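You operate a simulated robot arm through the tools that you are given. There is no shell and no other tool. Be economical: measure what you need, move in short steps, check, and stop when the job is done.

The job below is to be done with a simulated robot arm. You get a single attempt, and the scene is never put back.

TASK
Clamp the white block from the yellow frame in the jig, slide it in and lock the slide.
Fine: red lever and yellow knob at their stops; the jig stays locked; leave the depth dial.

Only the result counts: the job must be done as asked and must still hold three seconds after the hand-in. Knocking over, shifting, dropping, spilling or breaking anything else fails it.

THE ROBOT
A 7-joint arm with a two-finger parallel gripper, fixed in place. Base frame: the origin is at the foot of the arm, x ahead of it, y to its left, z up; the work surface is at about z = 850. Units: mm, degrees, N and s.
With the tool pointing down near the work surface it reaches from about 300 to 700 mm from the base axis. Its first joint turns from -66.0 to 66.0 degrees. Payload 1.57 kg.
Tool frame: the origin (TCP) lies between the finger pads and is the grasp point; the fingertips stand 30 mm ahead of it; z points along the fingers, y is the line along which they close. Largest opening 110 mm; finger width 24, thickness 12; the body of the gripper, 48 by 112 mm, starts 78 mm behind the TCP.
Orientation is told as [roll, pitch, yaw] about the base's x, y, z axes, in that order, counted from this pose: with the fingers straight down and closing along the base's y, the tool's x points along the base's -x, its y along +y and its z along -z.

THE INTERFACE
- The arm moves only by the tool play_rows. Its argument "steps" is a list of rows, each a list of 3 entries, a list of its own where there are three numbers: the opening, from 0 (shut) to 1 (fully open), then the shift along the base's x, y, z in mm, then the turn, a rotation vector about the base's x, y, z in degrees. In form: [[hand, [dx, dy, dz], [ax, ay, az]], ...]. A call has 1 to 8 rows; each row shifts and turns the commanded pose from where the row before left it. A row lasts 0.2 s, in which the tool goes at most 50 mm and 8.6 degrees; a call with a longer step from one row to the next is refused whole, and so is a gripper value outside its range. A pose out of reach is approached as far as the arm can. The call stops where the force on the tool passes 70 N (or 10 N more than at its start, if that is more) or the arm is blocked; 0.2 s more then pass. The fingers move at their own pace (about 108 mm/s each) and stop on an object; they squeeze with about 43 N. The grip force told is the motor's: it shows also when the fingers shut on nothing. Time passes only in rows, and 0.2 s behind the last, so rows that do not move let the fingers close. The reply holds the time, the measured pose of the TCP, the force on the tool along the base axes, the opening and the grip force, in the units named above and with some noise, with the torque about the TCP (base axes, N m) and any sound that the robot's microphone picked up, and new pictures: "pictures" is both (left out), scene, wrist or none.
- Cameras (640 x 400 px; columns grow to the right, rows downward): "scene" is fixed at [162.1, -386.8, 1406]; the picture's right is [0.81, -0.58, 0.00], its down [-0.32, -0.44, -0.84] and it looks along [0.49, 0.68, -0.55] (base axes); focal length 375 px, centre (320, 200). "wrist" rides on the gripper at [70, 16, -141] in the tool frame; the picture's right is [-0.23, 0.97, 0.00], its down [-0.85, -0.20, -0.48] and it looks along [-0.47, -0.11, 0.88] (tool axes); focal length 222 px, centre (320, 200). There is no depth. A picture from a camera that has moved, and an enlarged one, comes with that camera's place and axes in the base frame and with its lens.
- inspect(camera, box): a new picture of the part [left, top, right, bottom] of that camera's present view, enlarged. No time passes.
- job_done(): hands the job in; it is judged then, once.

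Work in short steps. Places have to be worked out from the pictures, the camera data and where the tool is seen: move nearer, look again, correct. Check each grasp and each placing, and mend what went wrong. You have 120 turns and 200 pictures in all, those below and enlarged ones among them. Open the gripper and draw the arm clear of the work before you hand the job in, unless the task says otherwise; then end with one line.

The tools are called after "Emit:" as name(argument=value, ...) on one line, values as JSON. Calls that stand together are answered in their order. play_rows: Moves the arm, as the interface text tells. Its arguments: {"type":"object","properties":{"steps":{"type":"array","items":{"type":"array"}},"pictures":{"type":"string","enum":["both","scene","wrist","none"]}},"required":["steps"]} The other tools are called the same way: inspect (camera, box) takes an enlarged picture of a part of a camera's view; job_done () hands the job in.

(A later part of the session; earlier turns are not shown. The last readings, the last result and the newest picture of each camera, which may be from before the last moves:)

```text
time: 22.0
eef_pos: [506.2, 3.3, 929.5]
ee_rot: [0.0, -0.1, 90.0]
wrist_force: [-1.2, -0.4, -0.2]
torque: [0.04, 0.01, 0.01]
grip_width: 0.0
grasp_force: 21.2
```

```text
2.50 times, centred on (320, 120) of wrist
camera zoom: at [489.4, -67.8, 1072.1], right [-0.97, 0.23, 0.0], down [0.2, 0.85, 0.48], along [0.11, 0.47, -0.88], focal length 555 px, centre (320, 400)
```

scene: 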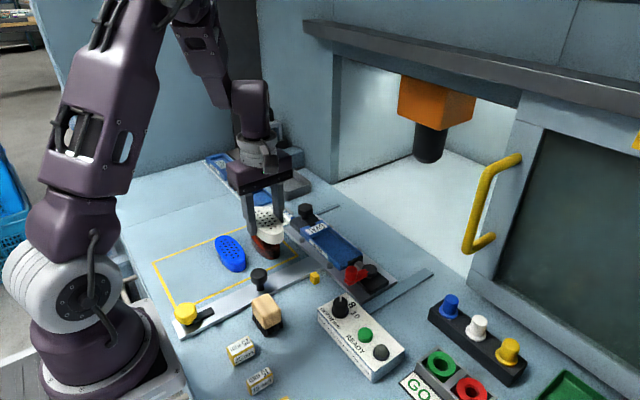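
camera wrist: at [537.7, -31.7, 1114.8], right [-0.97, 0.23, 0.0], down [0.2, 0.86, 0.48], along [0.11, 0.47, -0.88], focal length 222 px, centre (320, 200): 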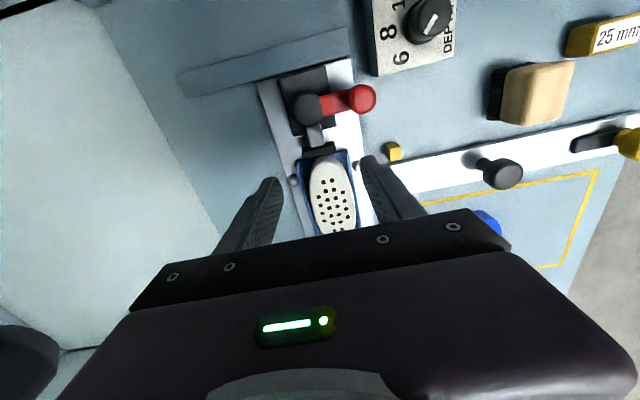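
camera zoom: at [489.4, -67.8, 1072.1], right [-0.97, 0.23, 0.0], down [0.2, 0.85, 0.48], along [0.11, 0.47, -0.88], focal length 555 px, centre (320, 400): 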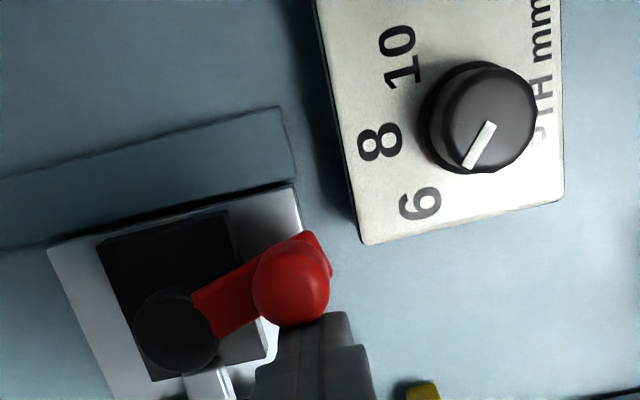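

The lever turns freely. I'll continue along the arc.

Emit:
play_rows(steps=[[0, [0, -7, 2], [0, 0, 0]], [0, [2, -7, 0], [0, 0, 0]], [0, [4, -7, 0], [0, 0, 0]], [0, [7, -5, 0], [0, 0, 0]], [0, [0, 0, 0], [0, 0, 0]]], pictures="none")

Emit:
inspect(camera="wrist", box=[220, 40, 420, 200])

Emit:
inspect(camera="scene", box=[330, 220, 430, 300])

```text
time: 23.2
eef_pos: [518.4, -24.8, 931.7]
ee_rot: [0.0, 0.0, 90.0]
wrist_force: [0.4, 0.2, 1.0]
torque: [0.01, 0.0, -0.01]
grip_width: 0.0
grasp_force: 21.4
```

```text
2.50 times, centred on (320, 120) of wrist
camera zoom: at [501.5, -94.8, 1073.5], right [-0.97, 0.23, 0.0], down [0.2, 0.85, 0.48], along [0.11, 0.47, -0.88], focal length 555 px, centre (320, 400)
```

zoom: 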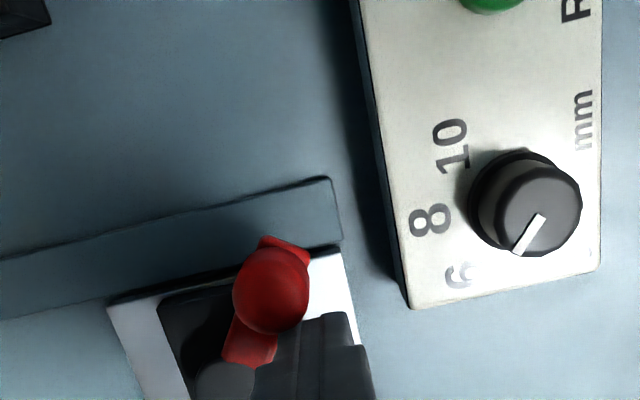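

```text
5.00 times, centred on (380, 260) of scene
camera zoom: at [162.1, -386.8, 1406.0], right [0.81, -0.58, 0.0], down [-0.32, -0.44, -0.84], along [0.49, 0.68, -0.55], focal length 1873 px, centre (20, -100)
```

zoom: 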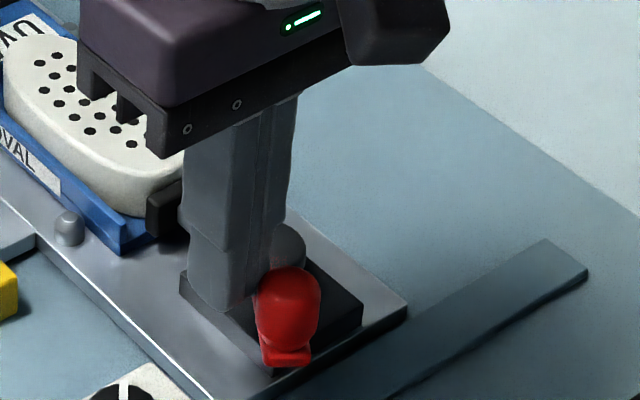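

The lever is at about 60°. I'll go around its −x side and push toward +x to finish the swing.

Emit:
play_rows(steps=[[0, [-10, -14, 0], [0, 0, 0]], [0, [4, -10, 0], [0, 0, 0]], [0, [6, -4, 0], [0, 0, 0]], [0, [7, -3, 0], [0, 0, 0]], [0, [0, 0, 0], [0, 0, 0]]], pictures="none")

Emit:
inspect(camera="scene", box=[330, 220, 430, 300])

```text
time: 24.4
eef_pos: [524.9, -56.3, 931.7]
ee_rot: [0.0, 0.0, 89.8]
wrist_force: [-0.5, 0.4, 0.2]
torque: [-0.01, -0.01, -0.01]
grip_width: 0.0
grasp_force: 21.5
```

```text
5.00 times, centred on (380, 260) of scene
camera zoom: at [162.1, -386.8, 1406.0], right [0.81, -0.58, 0.0], down [-0.32, -0.44, -0.84], along [0.49, 0.68, -0.55], focal length 1873 px, centre (20, -100)
```

zoom: 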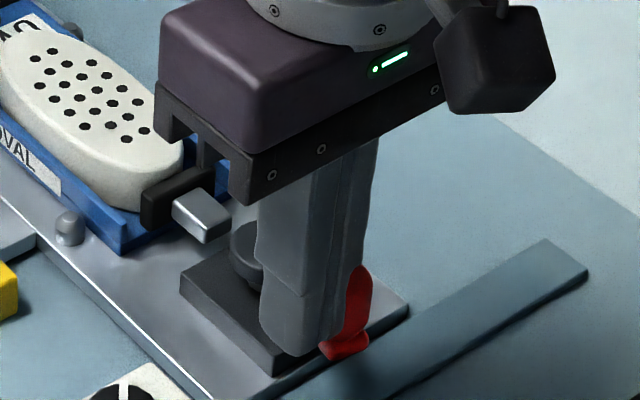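

The pad has already advanced noticeably. I'll continue pushing to the lever's stop.

Emit:
play_rows(steps=[[0, [6, -1, 0], [0, 0, 0]], [0, [6, 0, 0], [0, 0, 0]], [0, [6, 0, 0], [0, 0, 0]], [0, [6, 1, 0], [0, 0, 0]], [0, [0, 0, 0], [0, 0, 0]]], pictures="none")

Emit:
inspect(camera="scene", box=[330, 220, 430, 300])

```text
time: 25.6
eef_pos: [549.0, -54.3, 930.3]
ee_rot: [0.1, -0.1, 90.0]
wrist_force: [0.2, 0.4, 0.6]
torque: [0.01, 0.01, 0.01]
grip_width: 0.0
grasp_force: 21.3
```

```text
5.00 times, centred on (380, 260) of scene
camera zoom: at [162.1, -386.8, 1406.0], right [0.81, -0.58, 0.0], down [-0.32, -0.44, -0.84], along [0.49, 0.68, -0.55], focal length 1873 px, centre (20, -100)
```

zoom: 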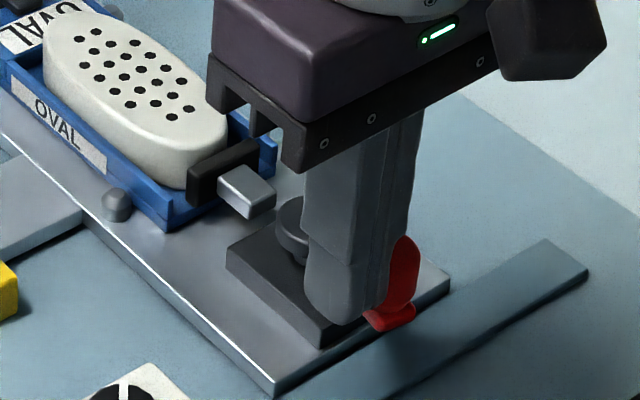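

The lever reached its stop (pointing −y) and the whole free slide then moved about 20 mm in +x, which is harmless since it can be pulled back. I'll back off and look at the pad gap.

Emit:
play_rows(steps=[[0, [-10, 0, 0], [0, 0, 0]], [0, [0, 0, 40], [0, 0, 0]], [0, [10, 45, 10], [0, 0, 0]], [0, [20, 40, 0], [0, 0, 0]], [0, [0, 20, 0], [0, 0, 0]], [0, [0, 0, 0], [0, 0, 0]]], pictures="wrist")

Emit:
inspect(camera="wrist", box=[240, 20, 440, 180])

Emit:
inspect(camera="scene", box=[280, 200, 420, 300])

```text
time: 27.0
eef_pos: [568.1, 50.8, 980.3]
ee_rot: [0.0, 0.0, 89.9]
wrist_force: [-0.5, -0.3, -0.7]
torque: [-0.01, 0.01, 0.02]
grip_width: 0.3
grasp_force: 21.0
camera wrist: at [550.7, -20.0, 1121.4], right [-0.97, 0.23, 0.0], down [0.2, 0.85, 0.48], along [0.11, 0.47, -0.88], focal length 222 px, centre (320, 200)
```

wrist: 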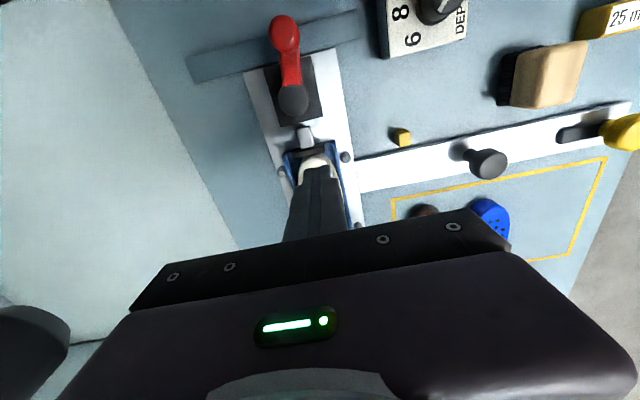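

```text
2.50 times, centred on (340, 100) of wrist
camera zoom: at [550.7, -20.0, 1121.4], right [-0.97, 0.23, 0.0], down [0.2, 0.85, 0.48], along [0.11, 0.47, -0.88], focal length 555 px, centre (270, 450)
```

zoom: 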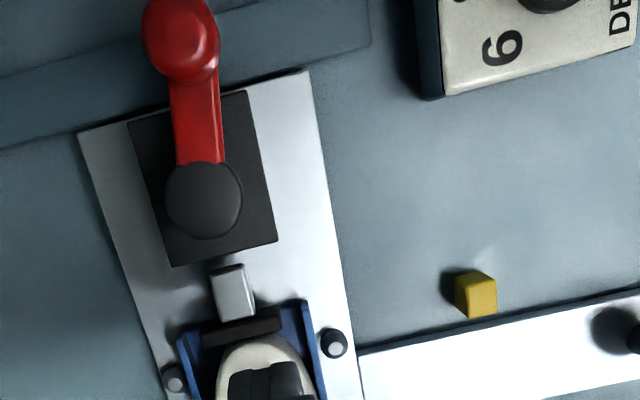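

```text
4.00 times, centred on (350, 250) of scene
camera zoom: at [162.2, -386.7, 1406.0], right [0.81, -0.58, 0.0], down [-0.32, -0.44, -0.84], along [0.49, 0.68, -0.55], focal length 1498 px, centre (200, 0)
```

zoom: 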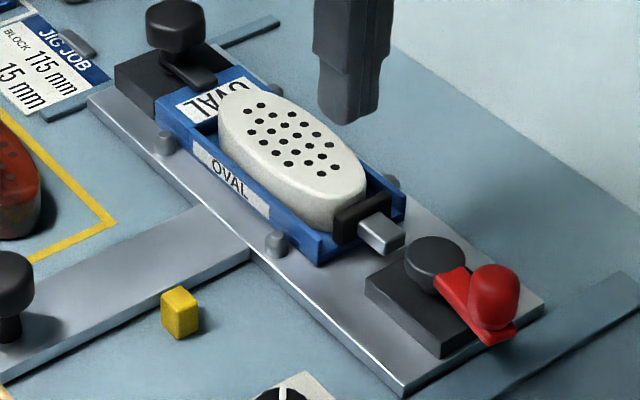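

The pad advanced about 12 mm to y≈49. I'll check the remaining gap at the block's +y end from above.

Emit:
play_rows(steps=[[0, [0, 40, 20], [0, 0, 0]], [0, [0, 40, 20], [0, 0, 0]], [0, [0, 30, 10], [0, 0, 0]], [0, [0, 0, 0], [0, 0, 0]]], pictures="none")

Emit:
inspect(camera="wrist", box=[240, 10, 400, 170])

Emit:
inspect(camera="scene", box=[300, 200, 380, 270])

```text
time: 28.0
eef_pos: [568.7, 159.4, 1032.3]
ee_rot: [0.0, 0.0, 89.9]
wrist_force: [0.4, 0.0, -0.1]
torque: [0.03, 0.0, 0.03]
grip_width: 0.0
grasp_force: 21.3
```

```text
2.50 times, centred on (320, 90) of wrist
camera zoom: at [551.5, 89.2, 1173.9], right [-0.97, 0.23, 0.0], down [0.2, 0.85, 0.48], along [0.11, 0.47, -0.88], focal length 555 px, centre (320, 475)
```

zoom: 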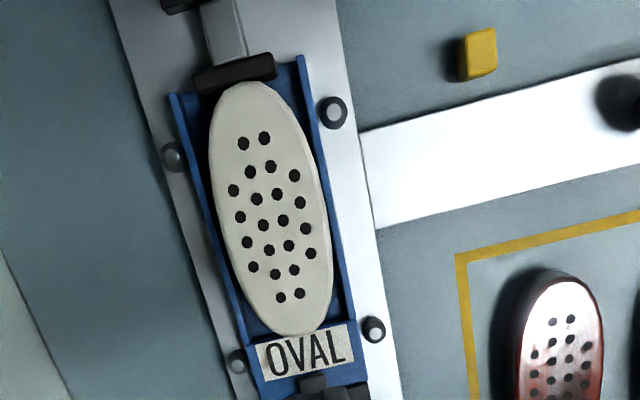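

```text
5.71 times, centred on (340, 235) of scene
camera zoom: at [162.2, -386.7, 1406.0], right [0.81, -0.58, 0.0], down [-0.32, -0.44, -0.84], along [0.49, 0.68, -0.55], focal length 2140 px, centre (206, 0)
```

zoom: 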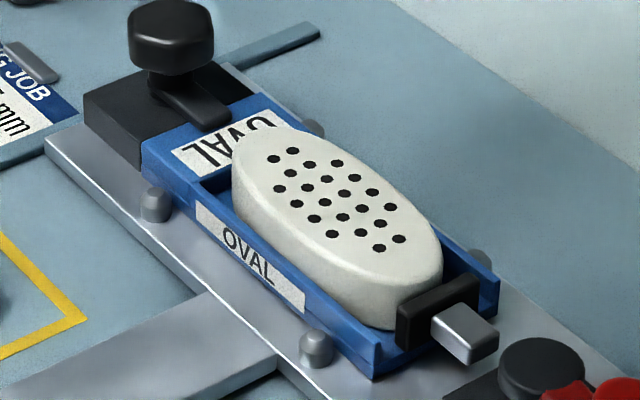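

Pad and block now look nearly snug. Before deciding on a spacer I want to read the other labels: the nests, the card and the lock box.

Emit:
inspect(camera="scene", box=[200, 145, 280, 205])

Emit:
inspect(camera="scene", box=[255, 195, 315, 235])

Emit:
inspect(camera="scene", box=[225, 100, 315, 180])

Emit:
inspect(camera="scene", box=[310, 290, 410, 390])

Emit:
inspect(camera="scene", box=[210, 330, 290, 400])

```text
6.67 times, centred on (240, 175) of scene
camera zoom: at [162.2, -386.7, 1406.0], right [0.81, -0.58, 0.0], down [-0.32, -0.44, -0.84], along [0.49, 0.68, -0.55], focal length 2497 px, centre (853, 367)
```

zoom: 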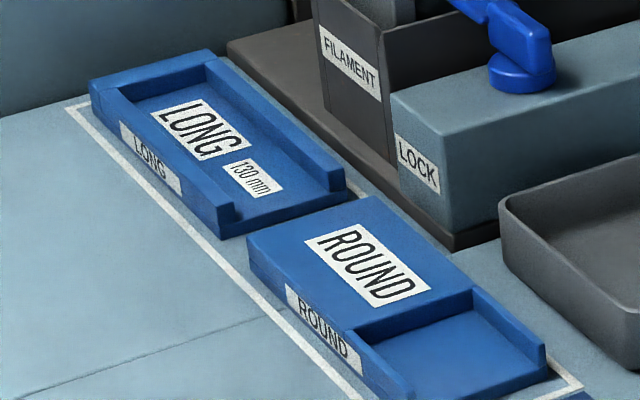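

```text
10.00 times, centred on (285, 215) of scene
camera zoom: at [162.2, -386.7, 1406.0], right [0.81, -0.58, 0.0], down [-0.32, -0.44, -0.84], along [0.49, 0.68, -0.55], focal length 3746 px, centre (670, 50)
```

zoom: 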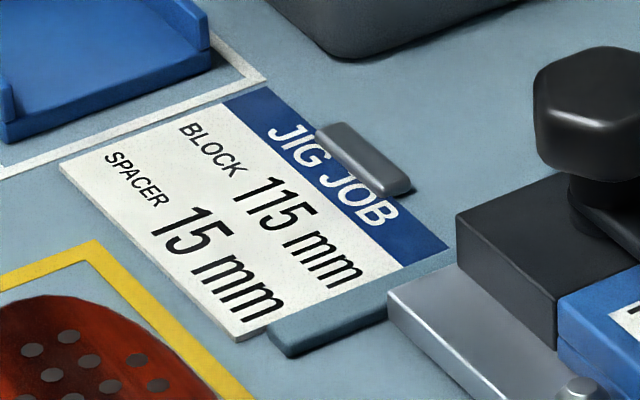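

```text
5.00 times, centred on (270, 140) of scene
camera zoom: at [162.2, -386.7, 1406.0], right [0.81, -0.58, 0.0], down [-0.32, -0.44, -0.84], along [0.49, 0.68, -0.55], focal length 1873 px, centre (570, 500)
```

zoom: 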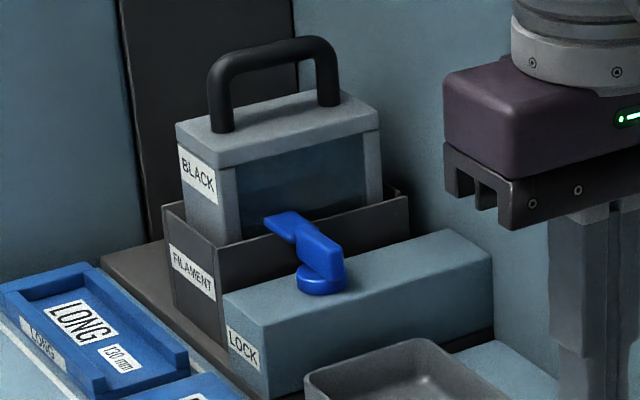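

```text
4.00 times, centred on (360, 340) of scene
camera zoom: at [162.2, -386.7, 1406.0], right [0.81, -0.58, 0.0], down [-0.32, -0.44, -0.84], along [0.49, 0.68, -0.55], focal length 1498 px, centre (160, -360)
```

zoom: 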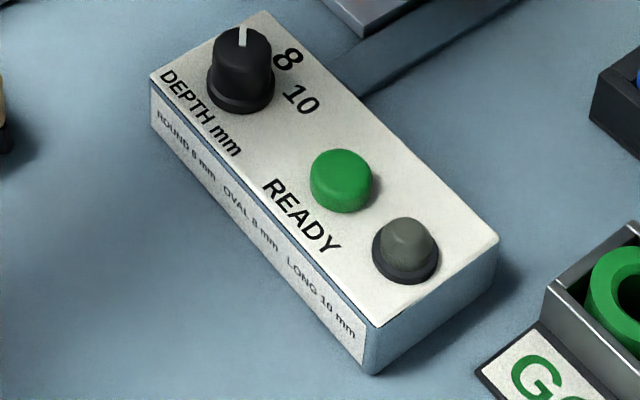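

```text
5.71 times, centred on (250, 365) of scene
camera zoom: at [162.2, -386.7, 1406.0], right [0.81, -0.58, 0.0], down [-0.32, -0.44, -0.84], along [0.49, 0.68, -0.55], focal length 2140 px, centre (720, -743)
```

zoom: 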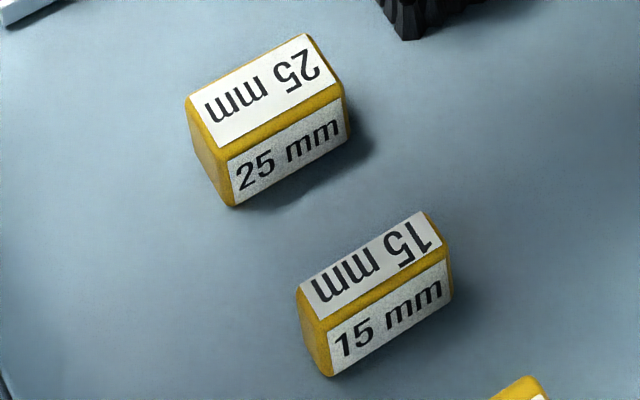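

The LONG nest is marked 130 mm, so 115+15 on the card belongs to that one. The OVAL nest takes the white block without a spacer, and the dial at 8 matches OVAL. Now I'll look at the slide handle and yellow knob.

Emit:
inspect(camera="scene", box=[160, 240, 340, 340])

Emit:
inspect(camera="scene", box=[340, 230, 420, 300])

```text
3.56 times, centred on (250, 290) of scene
camera zoom: at [162.2, -386.7, 1406.0], right [0.81, -0.58, 0.0], down [-0.32, -0.44, -0.84], along [0.49, 0.68, -0.55], focal length 1332 px, centre (569, -120)
```

zoom: 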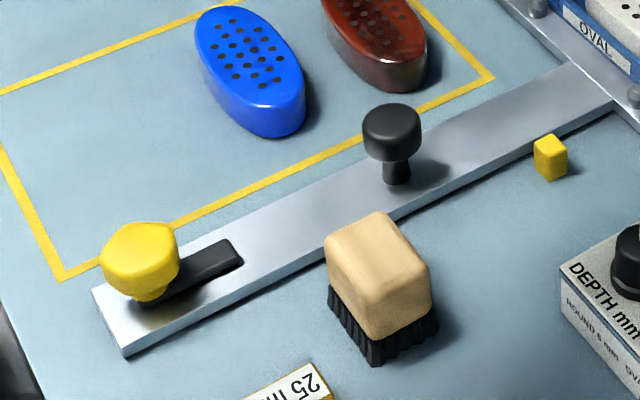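

```text
5.71 times, centred on (380, 265) of scene
camera zoom: at [162.2, -386.7, 1406.0], right [0.81, -0.58, 0.0], down [-0.32, -0.44, -0.84], along [0.49, 0.68, -0.55], focal length 2140 px, centre (-23, -171)
```

zoom: 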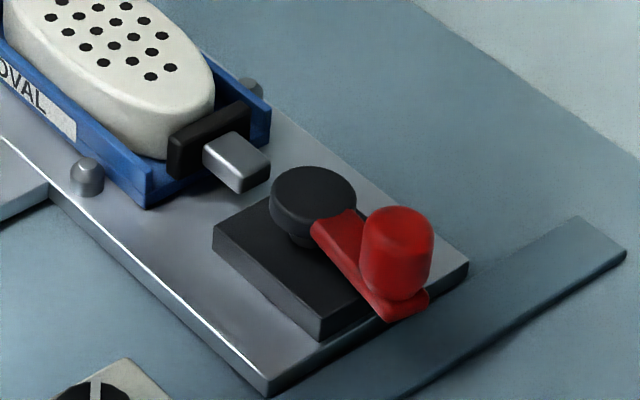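

The handle and yellow knob ride on the slide. The yellow knob has an arm like the latch's, and the small yellow cube at about (473, 64) seems to be its catch once the slide is in. I'll go to the black handle at about (394, 99) and grip it.

Emit:
play_rows(steps=[[0.5, [-40, -13, 0], [0, 0, 0]], [0.5, [-45, -15, 0], [0, 0, 0]], [0.5, [-45, -16, 0], [0, 0, 0]], [0.5, [-45, -16, -10], [0, 0, 0]], [0.5, [0, 0, -30], [0, 0, 0]], [0.5, [0, 0, 0], [0, 0, 0]]], pictures="wrist")

Emit:
inspect(camera="wrist", box=[240, 40, 480, 200])

Emit:
inspect(camera="scene", box=[160, 220, 340, 340])

```text
time: 29.4
eef_pos: [394.0, 99.2, 991.2]
ee_rot: [0.0, 0.0, 89.9]
wrist_force: [0.1, 0.5, 0.2]
torque: [0.02, 0.0, -0.03]
grip_width: 55.2
grasp_force: 0.1
camera wrist: at [376.4, 29.2, 1132.2], right [-0.97, 0.23, 0.0], down [0.2, 0.85, 0.48], along [0.11, 0.47, -0.88], focal length 222 px, centre (320, 200)
```

wrist: 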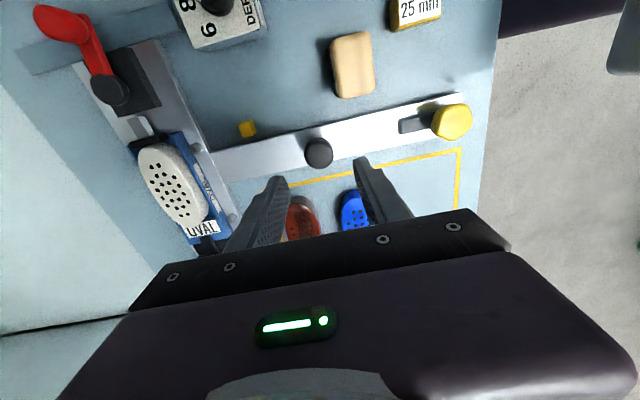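

```text
2.50 times, centred on (360, 120) of wrist
camera zoom: at [376.4, 29.2, 1132.2], right [-0.97, 0.23, 0.0], down [0.2, 0.85, 0.48], along [0.11, 0.47, -0.88], focal length 555 px, centre (220, 400)
```

zoom: 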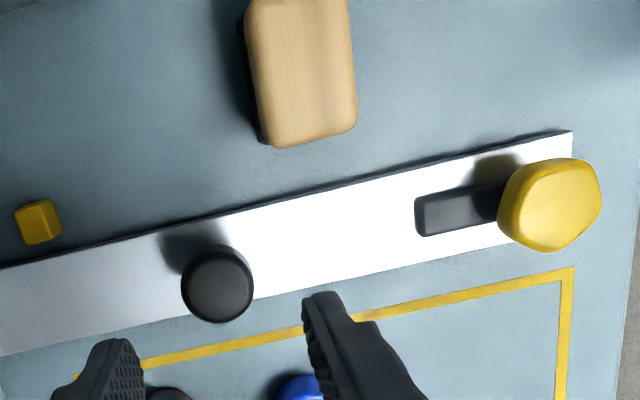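

```text
3.33 times, centred on (250, 280) of scene
camera zoom: at [162.1, -386.8, 1406.0], right [0.81, -0.58, 0.0], down [-0.32, -0.44, -0.84], along [0.49, 0.68, -0.55], focal length 1249 px, centre (553, -67)
```

zoom: 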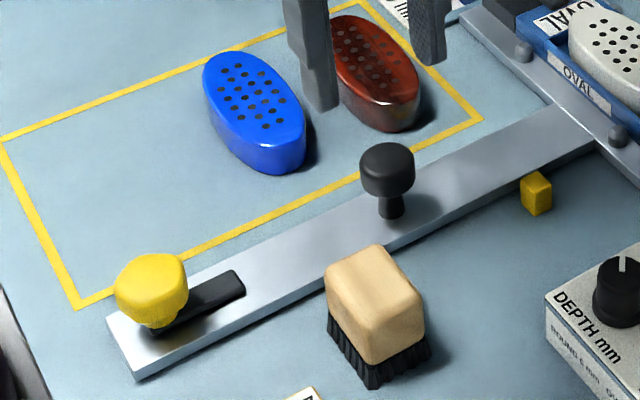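

The handle is exactly below at (393.7, 98). I'll descend and grip it.

Emit:
play_rows(steps=[[0.5, [0, -1, -40], [0, 0, 0]], [0.5, [0, 0, -42], [0, 0, 0]], [0.5, [0, 0, 0], [0, 0, 0]], [0, [0, 0, 0], [0, 0, 0]], [0, [0, 0, 0], [0, 0, 0]]], pictures="scene")

```text
time: 30.6
eef_pos: [394.0, 102.2, 908.6]
ee_rot: [0.0, 0.0, 89.9]
wrist_force: [0.9, -0.2, -11.9]
torque: [0.29, -0.13, -0.07]
grip_width: 31.5
grasp_force: 40.6
```

scene: 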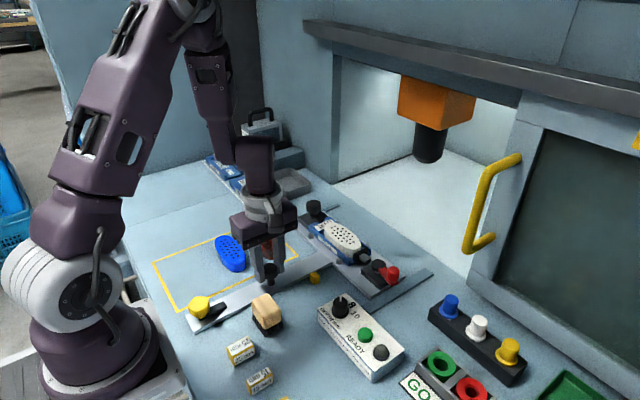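

Gripped the handle (31.5 mm). I'll push the slide in, +x, in steps.

Emit:
play_rows(steps=[[0, [15, 0, 0], [0, 0, 0]], [0, [20, 0, 0], [0, 0, 0]], [0, [20, 0, 0], [0, 0, 0]], [0, [20, 0, 0], [0, 0, 0]], [0, [0, 0, 0], [0, 0, 0]]], pictures="scene")

```text
time: 31.8
eef_pos: [470.2, 100.6, 910.4]
ee_rot: [0.1, 0.0, 89.9]
wrist_force: [1.2, -1.5, -14.6]
torque: [0.2, 0.08, -0.02]
grip_width: 31.5
grasp_force: 40.2
```

scene: 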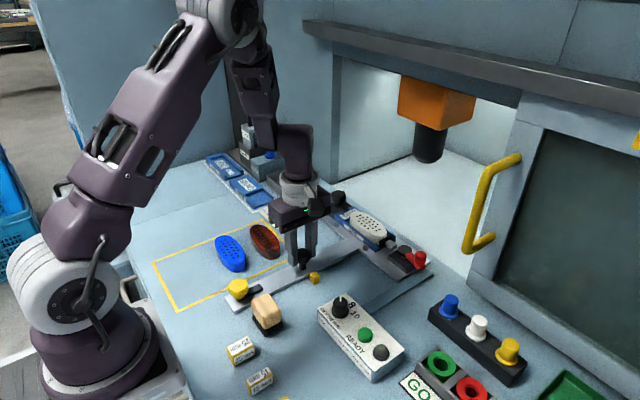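

The slide moves smoothly. I'll continue.

Emit:
play_rows(steps=[[0, [20, 0, 0], [0, 0, 0]], [0, [20, 0, 0], [0, 0, 0]], [0, [20, 0, 0], [0, 0, 0]], [0, [15, 0, 0], [0, 0, 0]], [0, [0, 0, 0], [0, 0, 0]]], pictures="scene")

```text
time: 33.0
eef_pos: [543.0, 100.9, 909.7]
ee_rot: [-0.1, -0.1, 90.0]
wrist_force: [1.1, 7.9, 6.9]
torque: [0.21, 0.09, -0.04]
grip_width: 31.4
grasp_force: 40.3
```

scene: 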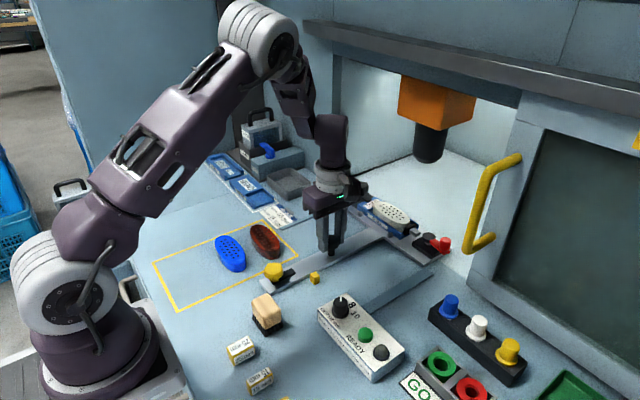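

About 150 mm in. I'll check the lever's clearance to the door handle and frame before going on.

Emit:
inspect(camera="scene", box=[360, 140, 540, 290])

Emit:
inspect(camera="wrist", box=[0, 0, 640, 240])

Emit:
inspect(camera="scene", box=[250, 200, 370, 300])

```text
2.67 times, centred on (450, 215) of scene
camera zoom: at [162.1, -386.6, 1406.0], right [0.81, -0.58, 0.0], down [-0.32, -0.44, -0.84], along [0.49, 0.68, -0.55], focal length 999 px, centre (-27, 160)
```

zoom: 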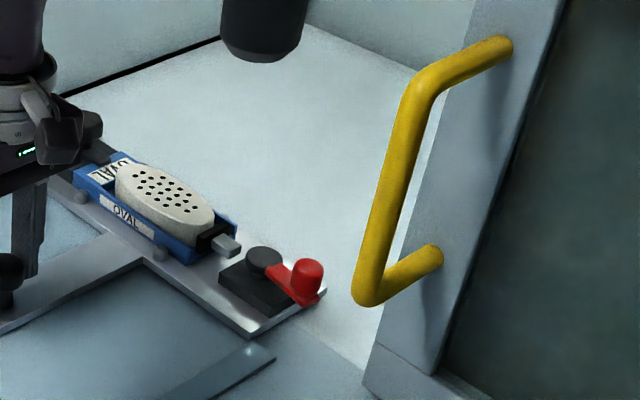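

```text
1.00 times, centred on (320, 120) of wrist (not enlarged: the box is as wide or as high as the picture)
camera zoom: at [526.5, 30.5, 1050.9], right [-0.97, 0.23, 0.0], down [0.2, 0.85, 0.48], along [0.11, 0.47, -0.88], focal length 222 px, centre (320, 280)
```

zoom: 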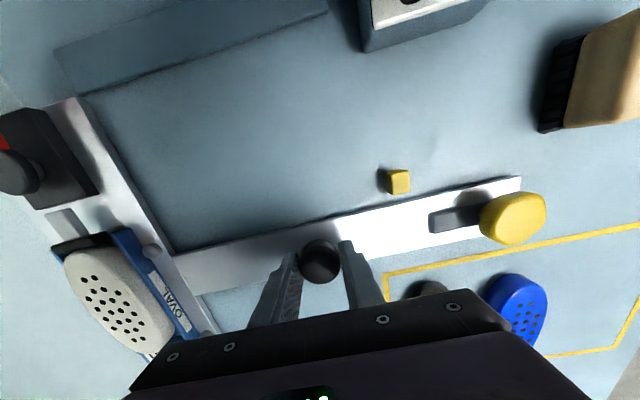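

```text
4.00 times, centred on (310, 250) of scene
camera zoom: at [162.1, -386.6, 1406.0], right [0.81, -0.58, 0.0], down [-0.32, -0.44, -0.84], along [0.49, 0.68, -0.55], focal length 1498 px, centre (360, 0)
```

zoom: 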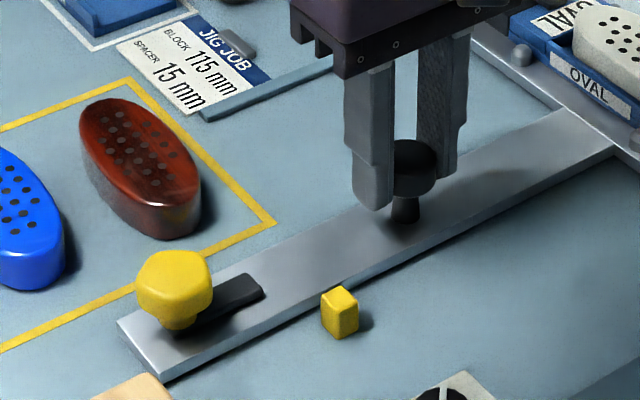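

The frame edge is near y≈−110 and the lever only reaches about −70, so it's clear. I'll continue to the slide's end stop.

Emit:
play_rows(steps=[[0, [18, 0, 0], [0, 0, 0]], [0, [18, 0, 0], [0, 0, 0]], [0, [15, 0, 0], [0, 0, 0]], [0, [10, 0, 0], [0, 0, 0]], [0, [0, 0, 0], [0, 0, 0]]], pictures="scene")

Emit:
inspect(camera="scene", box=[250, 180, 410, 290])

```text
time: 34.2
eef_pos: [605.6, 100.6, 909.5]
ee_rot: [0.0, 0.0, 90.0]
wrist_force: [0.1, 20.3, 6.7]
torque: [0.17, 0.18, 0.14]
grip_width: 31.5
grasp_force: 40.4
```

scene: 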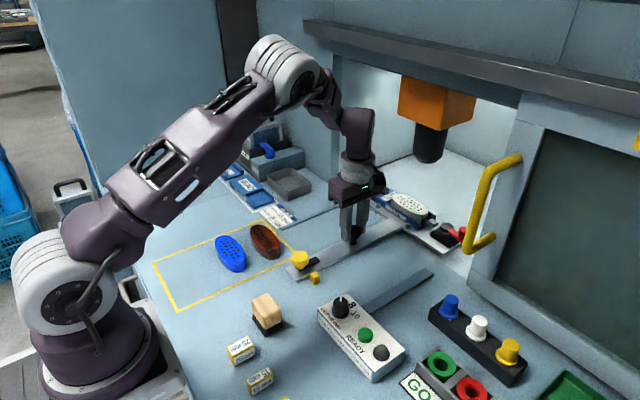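

```text
3.64 times, centred on (330, 235) of scene
camera zoom: at [162.0, -386.3, 1406.1], right [0.81, -0.58, 0.0], down [-0.32, -0.45, -0.84], along [0.49, 0.68, -0.55], focal length 1362 px, centre (284, 73)
```

zoom: 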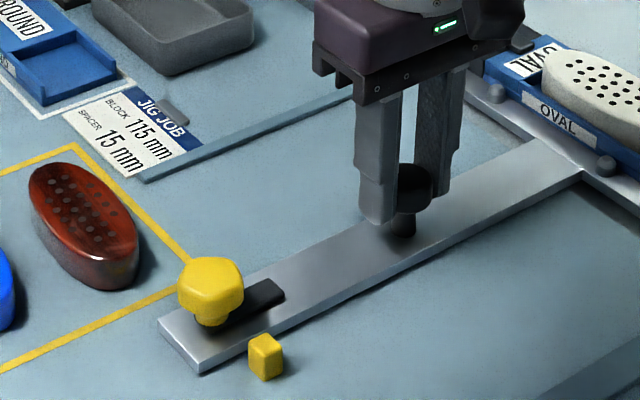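

Force is 20 N sideways, so I'll ease +y a little and continue slowly.

Emit:
play_rows(steps=[[0, [5, 2, 0], [0, 0, 0]], [0, [8, 1, 0], [0, 0, 0]], [0, [8, 0, 0], [0, 0, 0]], [0, [0, 0, 0], [0, 0, 0]]], pictures="none")

Emit:
inspect(camera="scene", box=[250, 180, 410, 290])

```text
time: 35.2
eef_pos: [625.7, 101.4, 908.8]
ee_rot: [-0.2, 0.1, 90.0]
wrist_force: [3.8, 12.0, 9.4]
torque: [-0.19, -0.19, 0.12]
grip_width: 31.4
grasp_force: 39.9
```

```text
3.64 times, centred on (330, 235) of scene
camera zoom: at [162.1, -386.5, 1406.1], right [0.81, -0.58, 0.0], down [-0.32, -0.44, -0.84], along [0.49, 0.68, -0.55], focal length 1362 px, centre (284, 73)
```

zoom: 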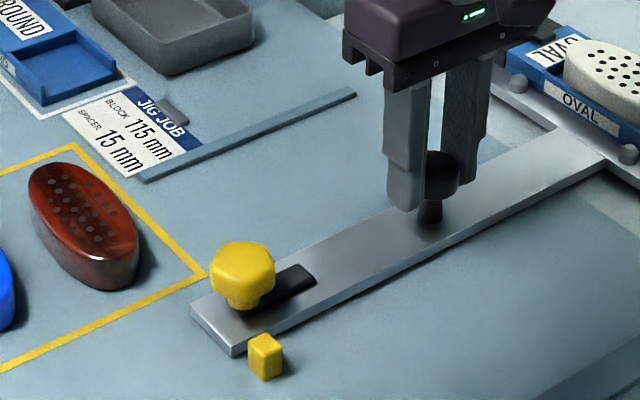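

It's still moving. I'll continue until it meets the stop.

Emit:
play_rows(steps=[[0, [8, 1, 0], [0, 0, 0]], [0, [8, 0, 0], [0, 0, 0]], [0, [8, 0, 0], [0, 0, 0]], [0, [0, 0, 0], [0, 0, 0]]], pictures="none")

Emit:
inspect(camera="scene", box=[250, 180, 410, 290])

```text
time: 35.9
eef_pos: [633.4, 100.6, 907.9]
ee_rot: [2.0, 0.6, 89.9]
wrist_force: [-18.2, -1.8, 18.8]
torque: [-0.16, 0.73, -0.1]
grip_width: 31.2
grasp_force: 39.9
stopped in row 3: the force on the tool passed its limit at 81 N (the readings are from after the stop); the commanded pose is now the measured one
```

```text
3.64 times, centred on (330, 235) of scene
camera zoom: at [161.3, -386.9, 1406.0], right [0.81, -0.58, 0.0], down [-0.32, -0.44, -0.84], along [0.49, 0.68, -0.55], focal length 1362 px, centre (284, 73)
```

zoom: 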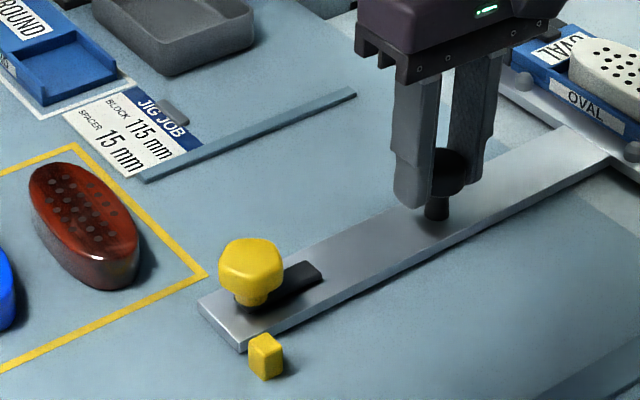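

The end stop was reached (81 N) with the slide about 260 mm in. I'll release the handle, retreat upward, and look.

Emit:
play_rows(steps=[[0.5, [0, 0, 0], [0, 0, 0]], [0.5, [0, 0, 0], [0, 0, 0]], [0.5, [-1, 0, 40], [0, 0, 0]], [0.5, [-30, 0, 35], [0, 0, 0]], [0.5, [-45, 0, 0], [0, 0, 0]], [0.5, [-40, 0, 0], [0, 0, 0]], [0.5, [0, 0, 0], [0, 0, 0]]], pictures="both")

Emit:
inspect(camera="scene", box=[370, 160, 490, 260])

Emit:
inspect(camera="wrist", box=[240, 20, 440, 200])

```text
time: 37.5
eef_pos: [517.8, 99.2, 979.4]
ee_rot: [1.7, 0.4, 89.9]
wrist_force: [0.0, -0.2, -0.4]
torque: [0.01, 0.01, 0.0]
grip_width: 55.0
grasp_force: 0.0
camera wrist: at [504.7, 29.9, 1121.6], right [-0.97, 0.23, 0.03], down [0.22, 0.86, 0.47], along [0.08, 0.46, -0.88], focal length 222 px, centre (320, 200)
```

scene: 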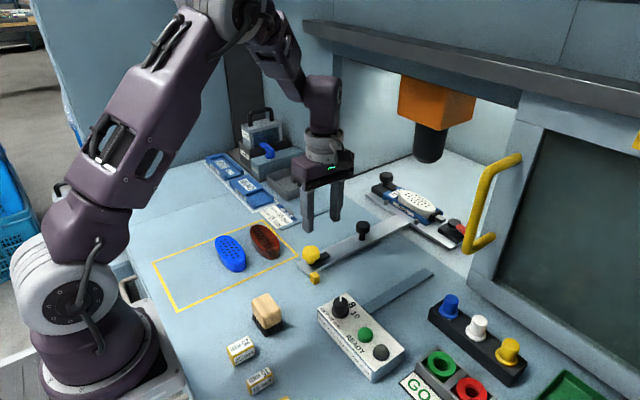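
wrist: 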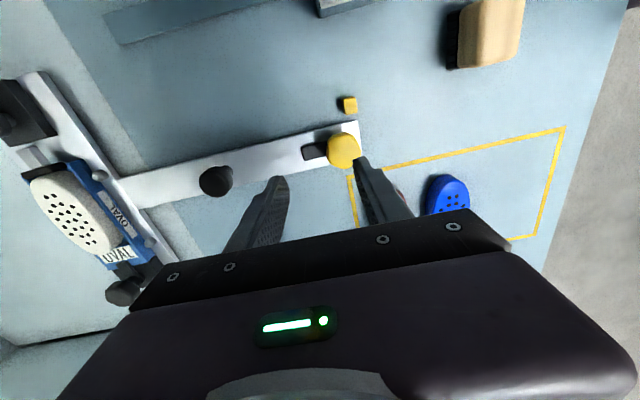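

```text
4.00 times, centred on (430, 210) of scene
camera zoom: at [162.1, -386.8, 1406.0], right [0.81, -0.58, 0.0], down [-0.32, -0.44, -0.84], along [0.49, 0.68, -0.55], focal length 1498 px, centre (-120, 160)
```

zoom: 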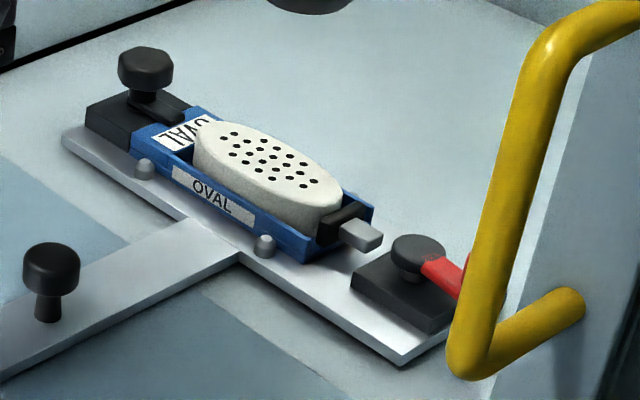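

```text
2.22 times, centred on (340, 110) of wrist
camera zoom: at [504.7, 29.9, 1121.6], right [-0.97, 0.23, 0.03], down [0.22, 0.86, 0.47], along [0.08, 0.46, -0.88], focal length 494 px, centre (276, 400)
```

zoom: 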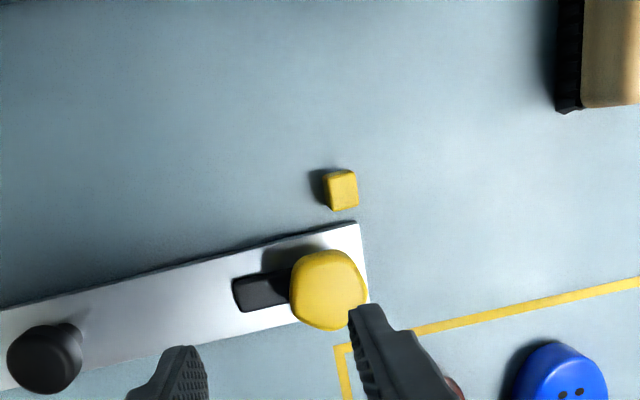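

The slide is fully in. The yellow knob's pivot is about (488, 98) and its arm points +x. Turning it −90° brings the arm to −y, in front of the yellow cube at (470, 60). I'll level the tool and move above the knob.

Emit:
play_rows(steps=[[0.5, [-15, 0, 0], [-1.7, -0.4, 0]], [0.5, [-15, 0, -20], [0, 0, 0]], [0.5, [0, 0, 0], [0, 0, 0]]], pictures="none")

Emit:
inspect(camera="wrist", box=[220, 60, 420, 220])

Emit:
inspect(camera="scene", box=[270, 210, 370, 300])

```text
time: 38.3
eef_pos: [487.6, 97.8, 960.1]
ee_rot: [1.3, 2.1, 89.9]
wrist_force: [-0.3, 0.2, -1.1]
torque: [-0.04, 0.0, 0.01]
grip_width: 54.9
grasp_force: 0.0
```

```text
2.50 times, centred on (320, 140) of wrist
camera zoom: at [473.9, 33.2, 1104.2], right [-0.97, 0.23, 0.01], down [0.21, 0.87, 0.44], along [0.09, 0.43, -0.9], focal length 555 px, centre (320, 350)
```

zoom: 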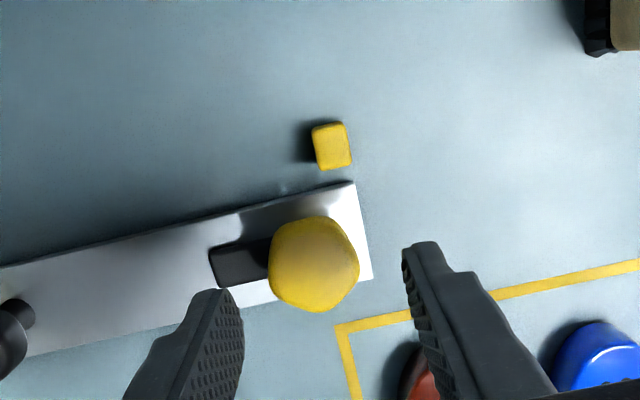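

```text
4.44 times, centred on (320, 255) of scene
camera zoom: at [162.1, -386.8, 1406.0], right [0.81, -0.58, 0.0], down [-0.32, -0.44, -0.84], along [0.49, 0.68, -0.55], focal length 1665 px, centre (320, -44)
```

zoom: 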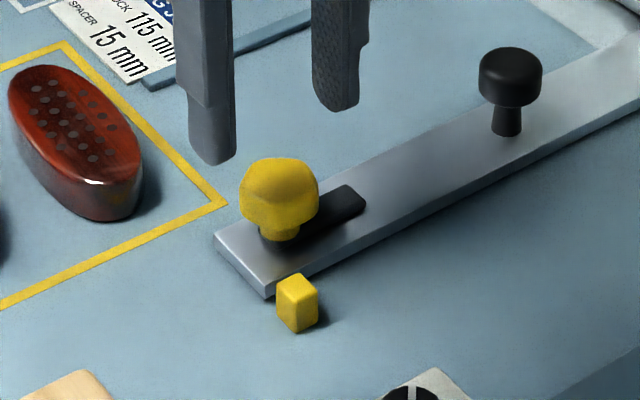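

I'll correct the tilt and descend around the yellow knob at (488.5, 96.5).

Emit:
play_rows(steps=[[0.5, [1, -1, 0], [2.1, -1.3, 0]], [0.5, [0, 0, -25], [0, 0, 0]], [0.5, [0, 0, -25], [0, 0, 0]], [0.5, [0, 0, 0], [0, 0, 0]]], pictures="none")

Emit:
inspect(camera="wrist", box=[220, 60, 420, 220])

Emit:
inspect(camera="scene", box=[270, 210, 370, 300])

```text
time: 39.3
eef_pos: [491.1, 100.3, 913.0]
ee_rot: [0.1, 0.0, 89.9]
wrist_force: [0.4, -0.1, 0.6]
torque: [-0.01, -0.03, 0.03]
grip_width: 55.1
grasp_force: 0.0
```

```text
2.50 times, centred on (320, 140) of wrist
camera zoom: at [473.5, 30.7, 1055.1], right [-0.97, 0.23, 0.0], down [0.2, 0.85, 0.48], along [0.11, 0.47, -0.88], focal length 555 px, centre (320, 350)
```

zoom: 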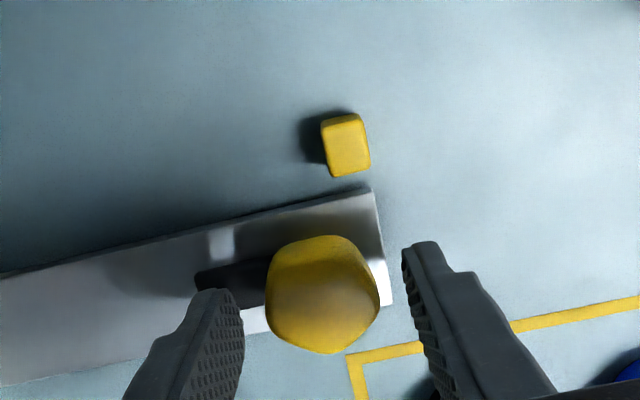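

```text
4.44 times, centred on (320, 255) of scene
camera zoom: at [162.2, -386.8, 1406.0], right [0.81, -0.58, 0.0], down [-0.32, -0.44, -0.84], along [0.49, 0.68, -0.55], focal length 1665 px, centre (320, -44)
```

zoom: 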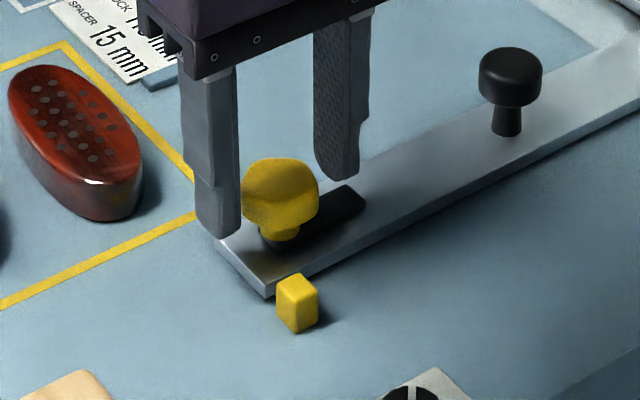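

I'll correct by (−2, −3.5), lower 6 mm, and close on the knob.

Emit:
play_rows(steps=[[0.5, [-2, -3.5, -3], [0, 0, 0]], [0.5, [0, 0, -4], [0, 0, 0]], [0.5, [0, 0, 0], [0, 0, 0]], [0, [0, 0, 0], [0, 0, 0]], [0, [0, 0, 0], [0, 0, 0]]], pictures="none")

Emit:
inspect(camera="scene", box=[270, 210, 370, 300])

```text
time: 40.5
eef_pos: [488.3, 97.6, 905.4]
ee_rot: [-0.1, 0.0, 89.8]
wrist_force: [6.2, 0.2, -7.2]
torque: [0.16, -0.19, -0.04]
grip_width: 37.4
grasp_force: 44.5
```

```text
4.44 times, centred on (320, 255) of scene
camera zoom: at [162.4, -386.8, 1405.9], right [0.81, -0.58, 0.0], down [-0.32, -0.44, -0.84], along [0.49, 0.68, -0.55], focal length 1665 px, centre (320, -44)
```

zoom: 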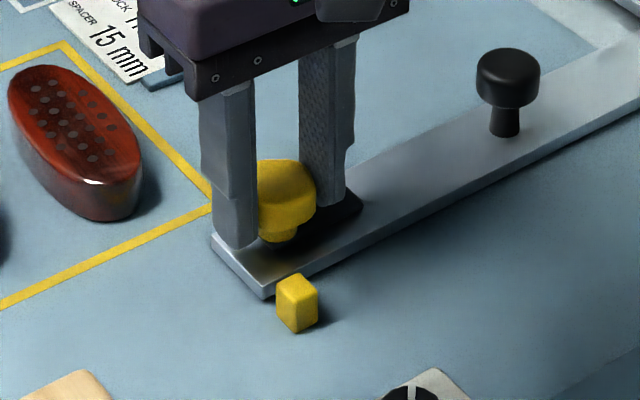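

The knob is held. I'll turn −z in steps and watch.

Emit:
play_rows(steps=[[0, [0, 0, 0], [0, 0, -8]], [0, [0, 0, 0], [0, 0, -8]], [0, [0, 0, 0], [0, 0, -8]], [0, [0, 0, 0], [0, 0, 0]]], pictures="none")

Emit:
inspect(camera="scene", box=[270, 210, 370, 300])

```text
time: 41.5
eef_pos: [488.0, 98.2, 906.0]
ee_rot: [-0.1, -0.1, 65.9]
wrist_force: [1.5, 11.4, 25.1]
torque: [-0.33, 0.37, -0.03]
grip_width: 37.7
grasp_force: 43.7
```

```text
4.44 times, centred on (320, 255) of scene
camera zoom: at [161.8, -386.5, 1406.1], right [0.81, -0.58, 0.0], down [-0.32, -0.44, -0.84], along [0.49, 0.68, -0.55], focal length 1665 px, centre (320, -44)
```

zoom: 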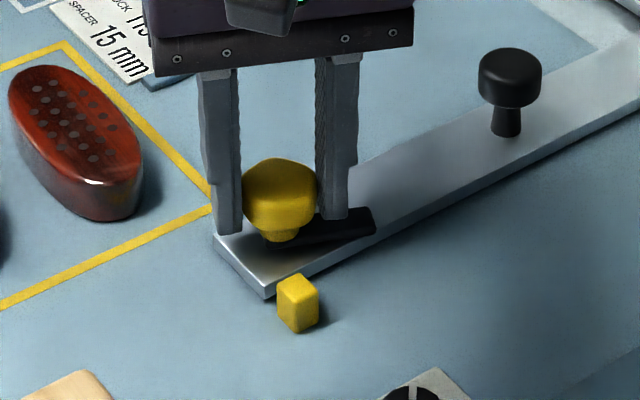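

The arm turns with the knob in the right direction. I'll continue.

Emit:
play_rows(steps=[[0, [0, 0, 0], [0, 0, -8]], [0, [0, 0, 0], [0, 0, -8]], [0, [0, 0, 0], [0, 0, -8]], [0, [0, 0, 0], [0, 0, -8]], [0, [0, 0, 0], [0, 0, -8]], [0, [0, 0, 0], [0, 0, 0]]], pictures="none")

Emit:
inspect(camera="scene", box=[270, 210, 370, 300])

```text
time: 42.9
eef_pos: [488.2, 99.0, 905.3]
ee_rot: [0.1, -0.1, 26.0]
wrist_force: [1.1, 30.5, 28.8]
torque: [1.06, -0.4, 0.05]
grip_width: 37.5
grasp_force: 43.3
```

```text
4.44 times, centred on (320, 255) of scene
camera zoom: at [161.7, -386.1, 1406.2], right [0.81, -0.58, 0.0], down [-0.32, -0.45, -0.84], along [0.49, 0.68, -0.55], focal length 1665 px, centre (320, -44)
```

zoom: 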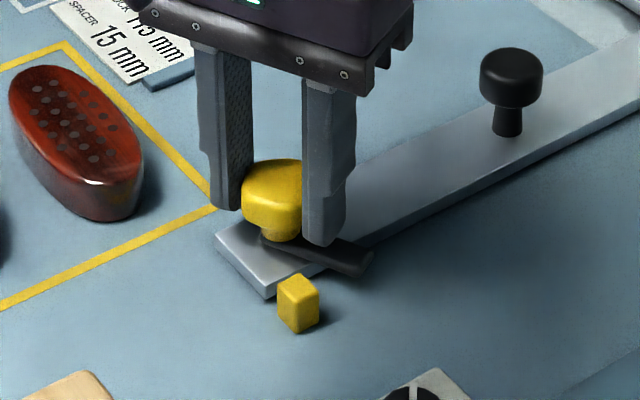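

It follows well. I'll ease +y and turn further, to the stop.

Emit:
play_rows(steps=[[0, [0, 1.5, 1], [0, 0, -8]], [0, [0, 0.5, 0], [0, 0, -8]], [0, [0, 0, 0], [0, 0, -6]], [0, [0, 0, 0], [0, 0, 0]]], pictures="none")

Emit:
inspect(camera="scene", box=[270, 210, 370, 300])

```text
time: 43.9
eef_pos: [487.0, 99.9, 906.2]
ee_rot: [0.0, 0.1, 3.8]
wrist_force: [6.4, 25.5, -33.5]
torque: [0.37, -0.52, 0.05]
grip_width: 37.6
grasp_force: 43.8
```

```text
4.44 times, centred on (320, 255) of scene
camera zoom: at [162.8, -386.0, 1406.1], right [0.81, -0.58, 0.0], down [-0.32, -0.45, -0.84], along [0.49, 0.68, -0.55], focal length 1665 px, centre (320, -44)
```

zoom: 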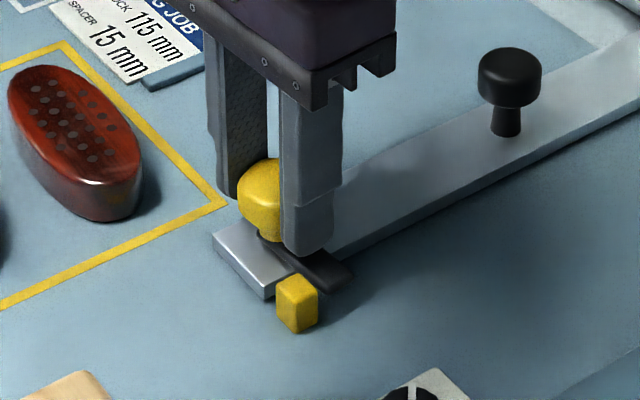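

The arm is almost at −y, right in front of the cube. I'll turn a bit more to find the stop.

Emit:
play_rows(steps=[[0, [0, 1, -1], [0, 0, -5]], [0, [0, 0, 0], [0, 0, -5]], [0, [0, 0, 0], [0, 0, -5]], [0, [0, 0, 0], [0, 0, 0]]], pictures="none")

Emit:
inspect(camera="scene", box=[270, 210, 370, 300])

```text
time: 44.9
eef_pos: [487.0, 99.9, 905.9]
ee_rot: [0.0, 0.0, -11.3]
wrist_force: [-6.6, 15.6, 20.5]
torque: [0.41, 0.73, 0.58]
grip_width: 37.1
grasp_force: 43.4
```

```text
4.44 times, centred on (320, 255) of scene
camera zoom: at [161.7, -386.5, 1406.1], right [0.81, -0.58, 0.0], down [-0.32, -0.44, -0.84], along [0.49, 0.68, -0.55], focal length 1665 px, centre (320, -44)
```

zoom: 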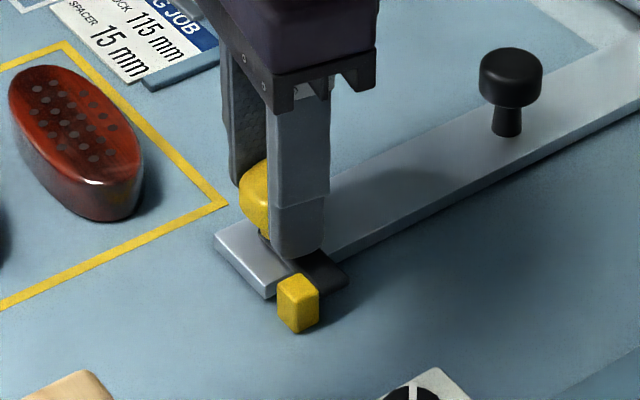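

The torque about z rises (0.58 N·m), so a stop is being met. I'll turn a little more to confirm.

Emit:
play_rows(steps=[[0, [0, 1, 0], [0, 0, -4]], [0, [0, 0, 0], [0, 0, -4]], [0, [0, 0, 0], [0, 0, 0]]], pictures="none")

Emit:
inspect(camera="scene", box=[270, 210, 370, 300])

```text
time: 45.7
eef_pos: [487.8, 99.5, 904.5]
ee_rot: [0.1, -0.1, -19.2]
wrist_force: [1.4, 4.7, 5.2]
torque: [-0.11, -0.36, 0.63]
grip_width: 37.5
grasp_force: 43.7
```

```text
4.44 times, centred on (320, 255) of scene
camera zoom: at [162.1, -386.7, 1406.0], right [0.81, -0.58, 0.0], down [-0.32, -0.44, -0.84], along [0.49, 0.68, -0.55], focal length 1665 px, centre (320, -44)
```

zoom: 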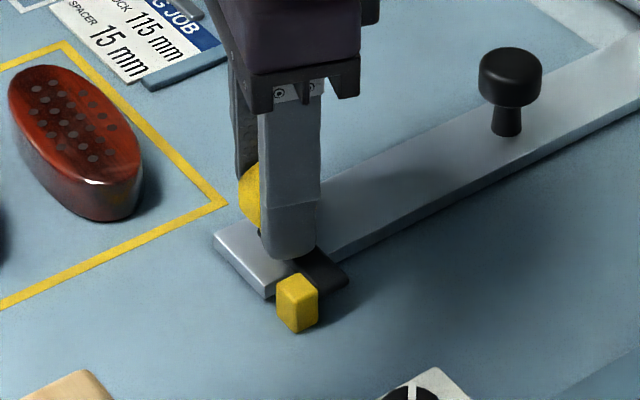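

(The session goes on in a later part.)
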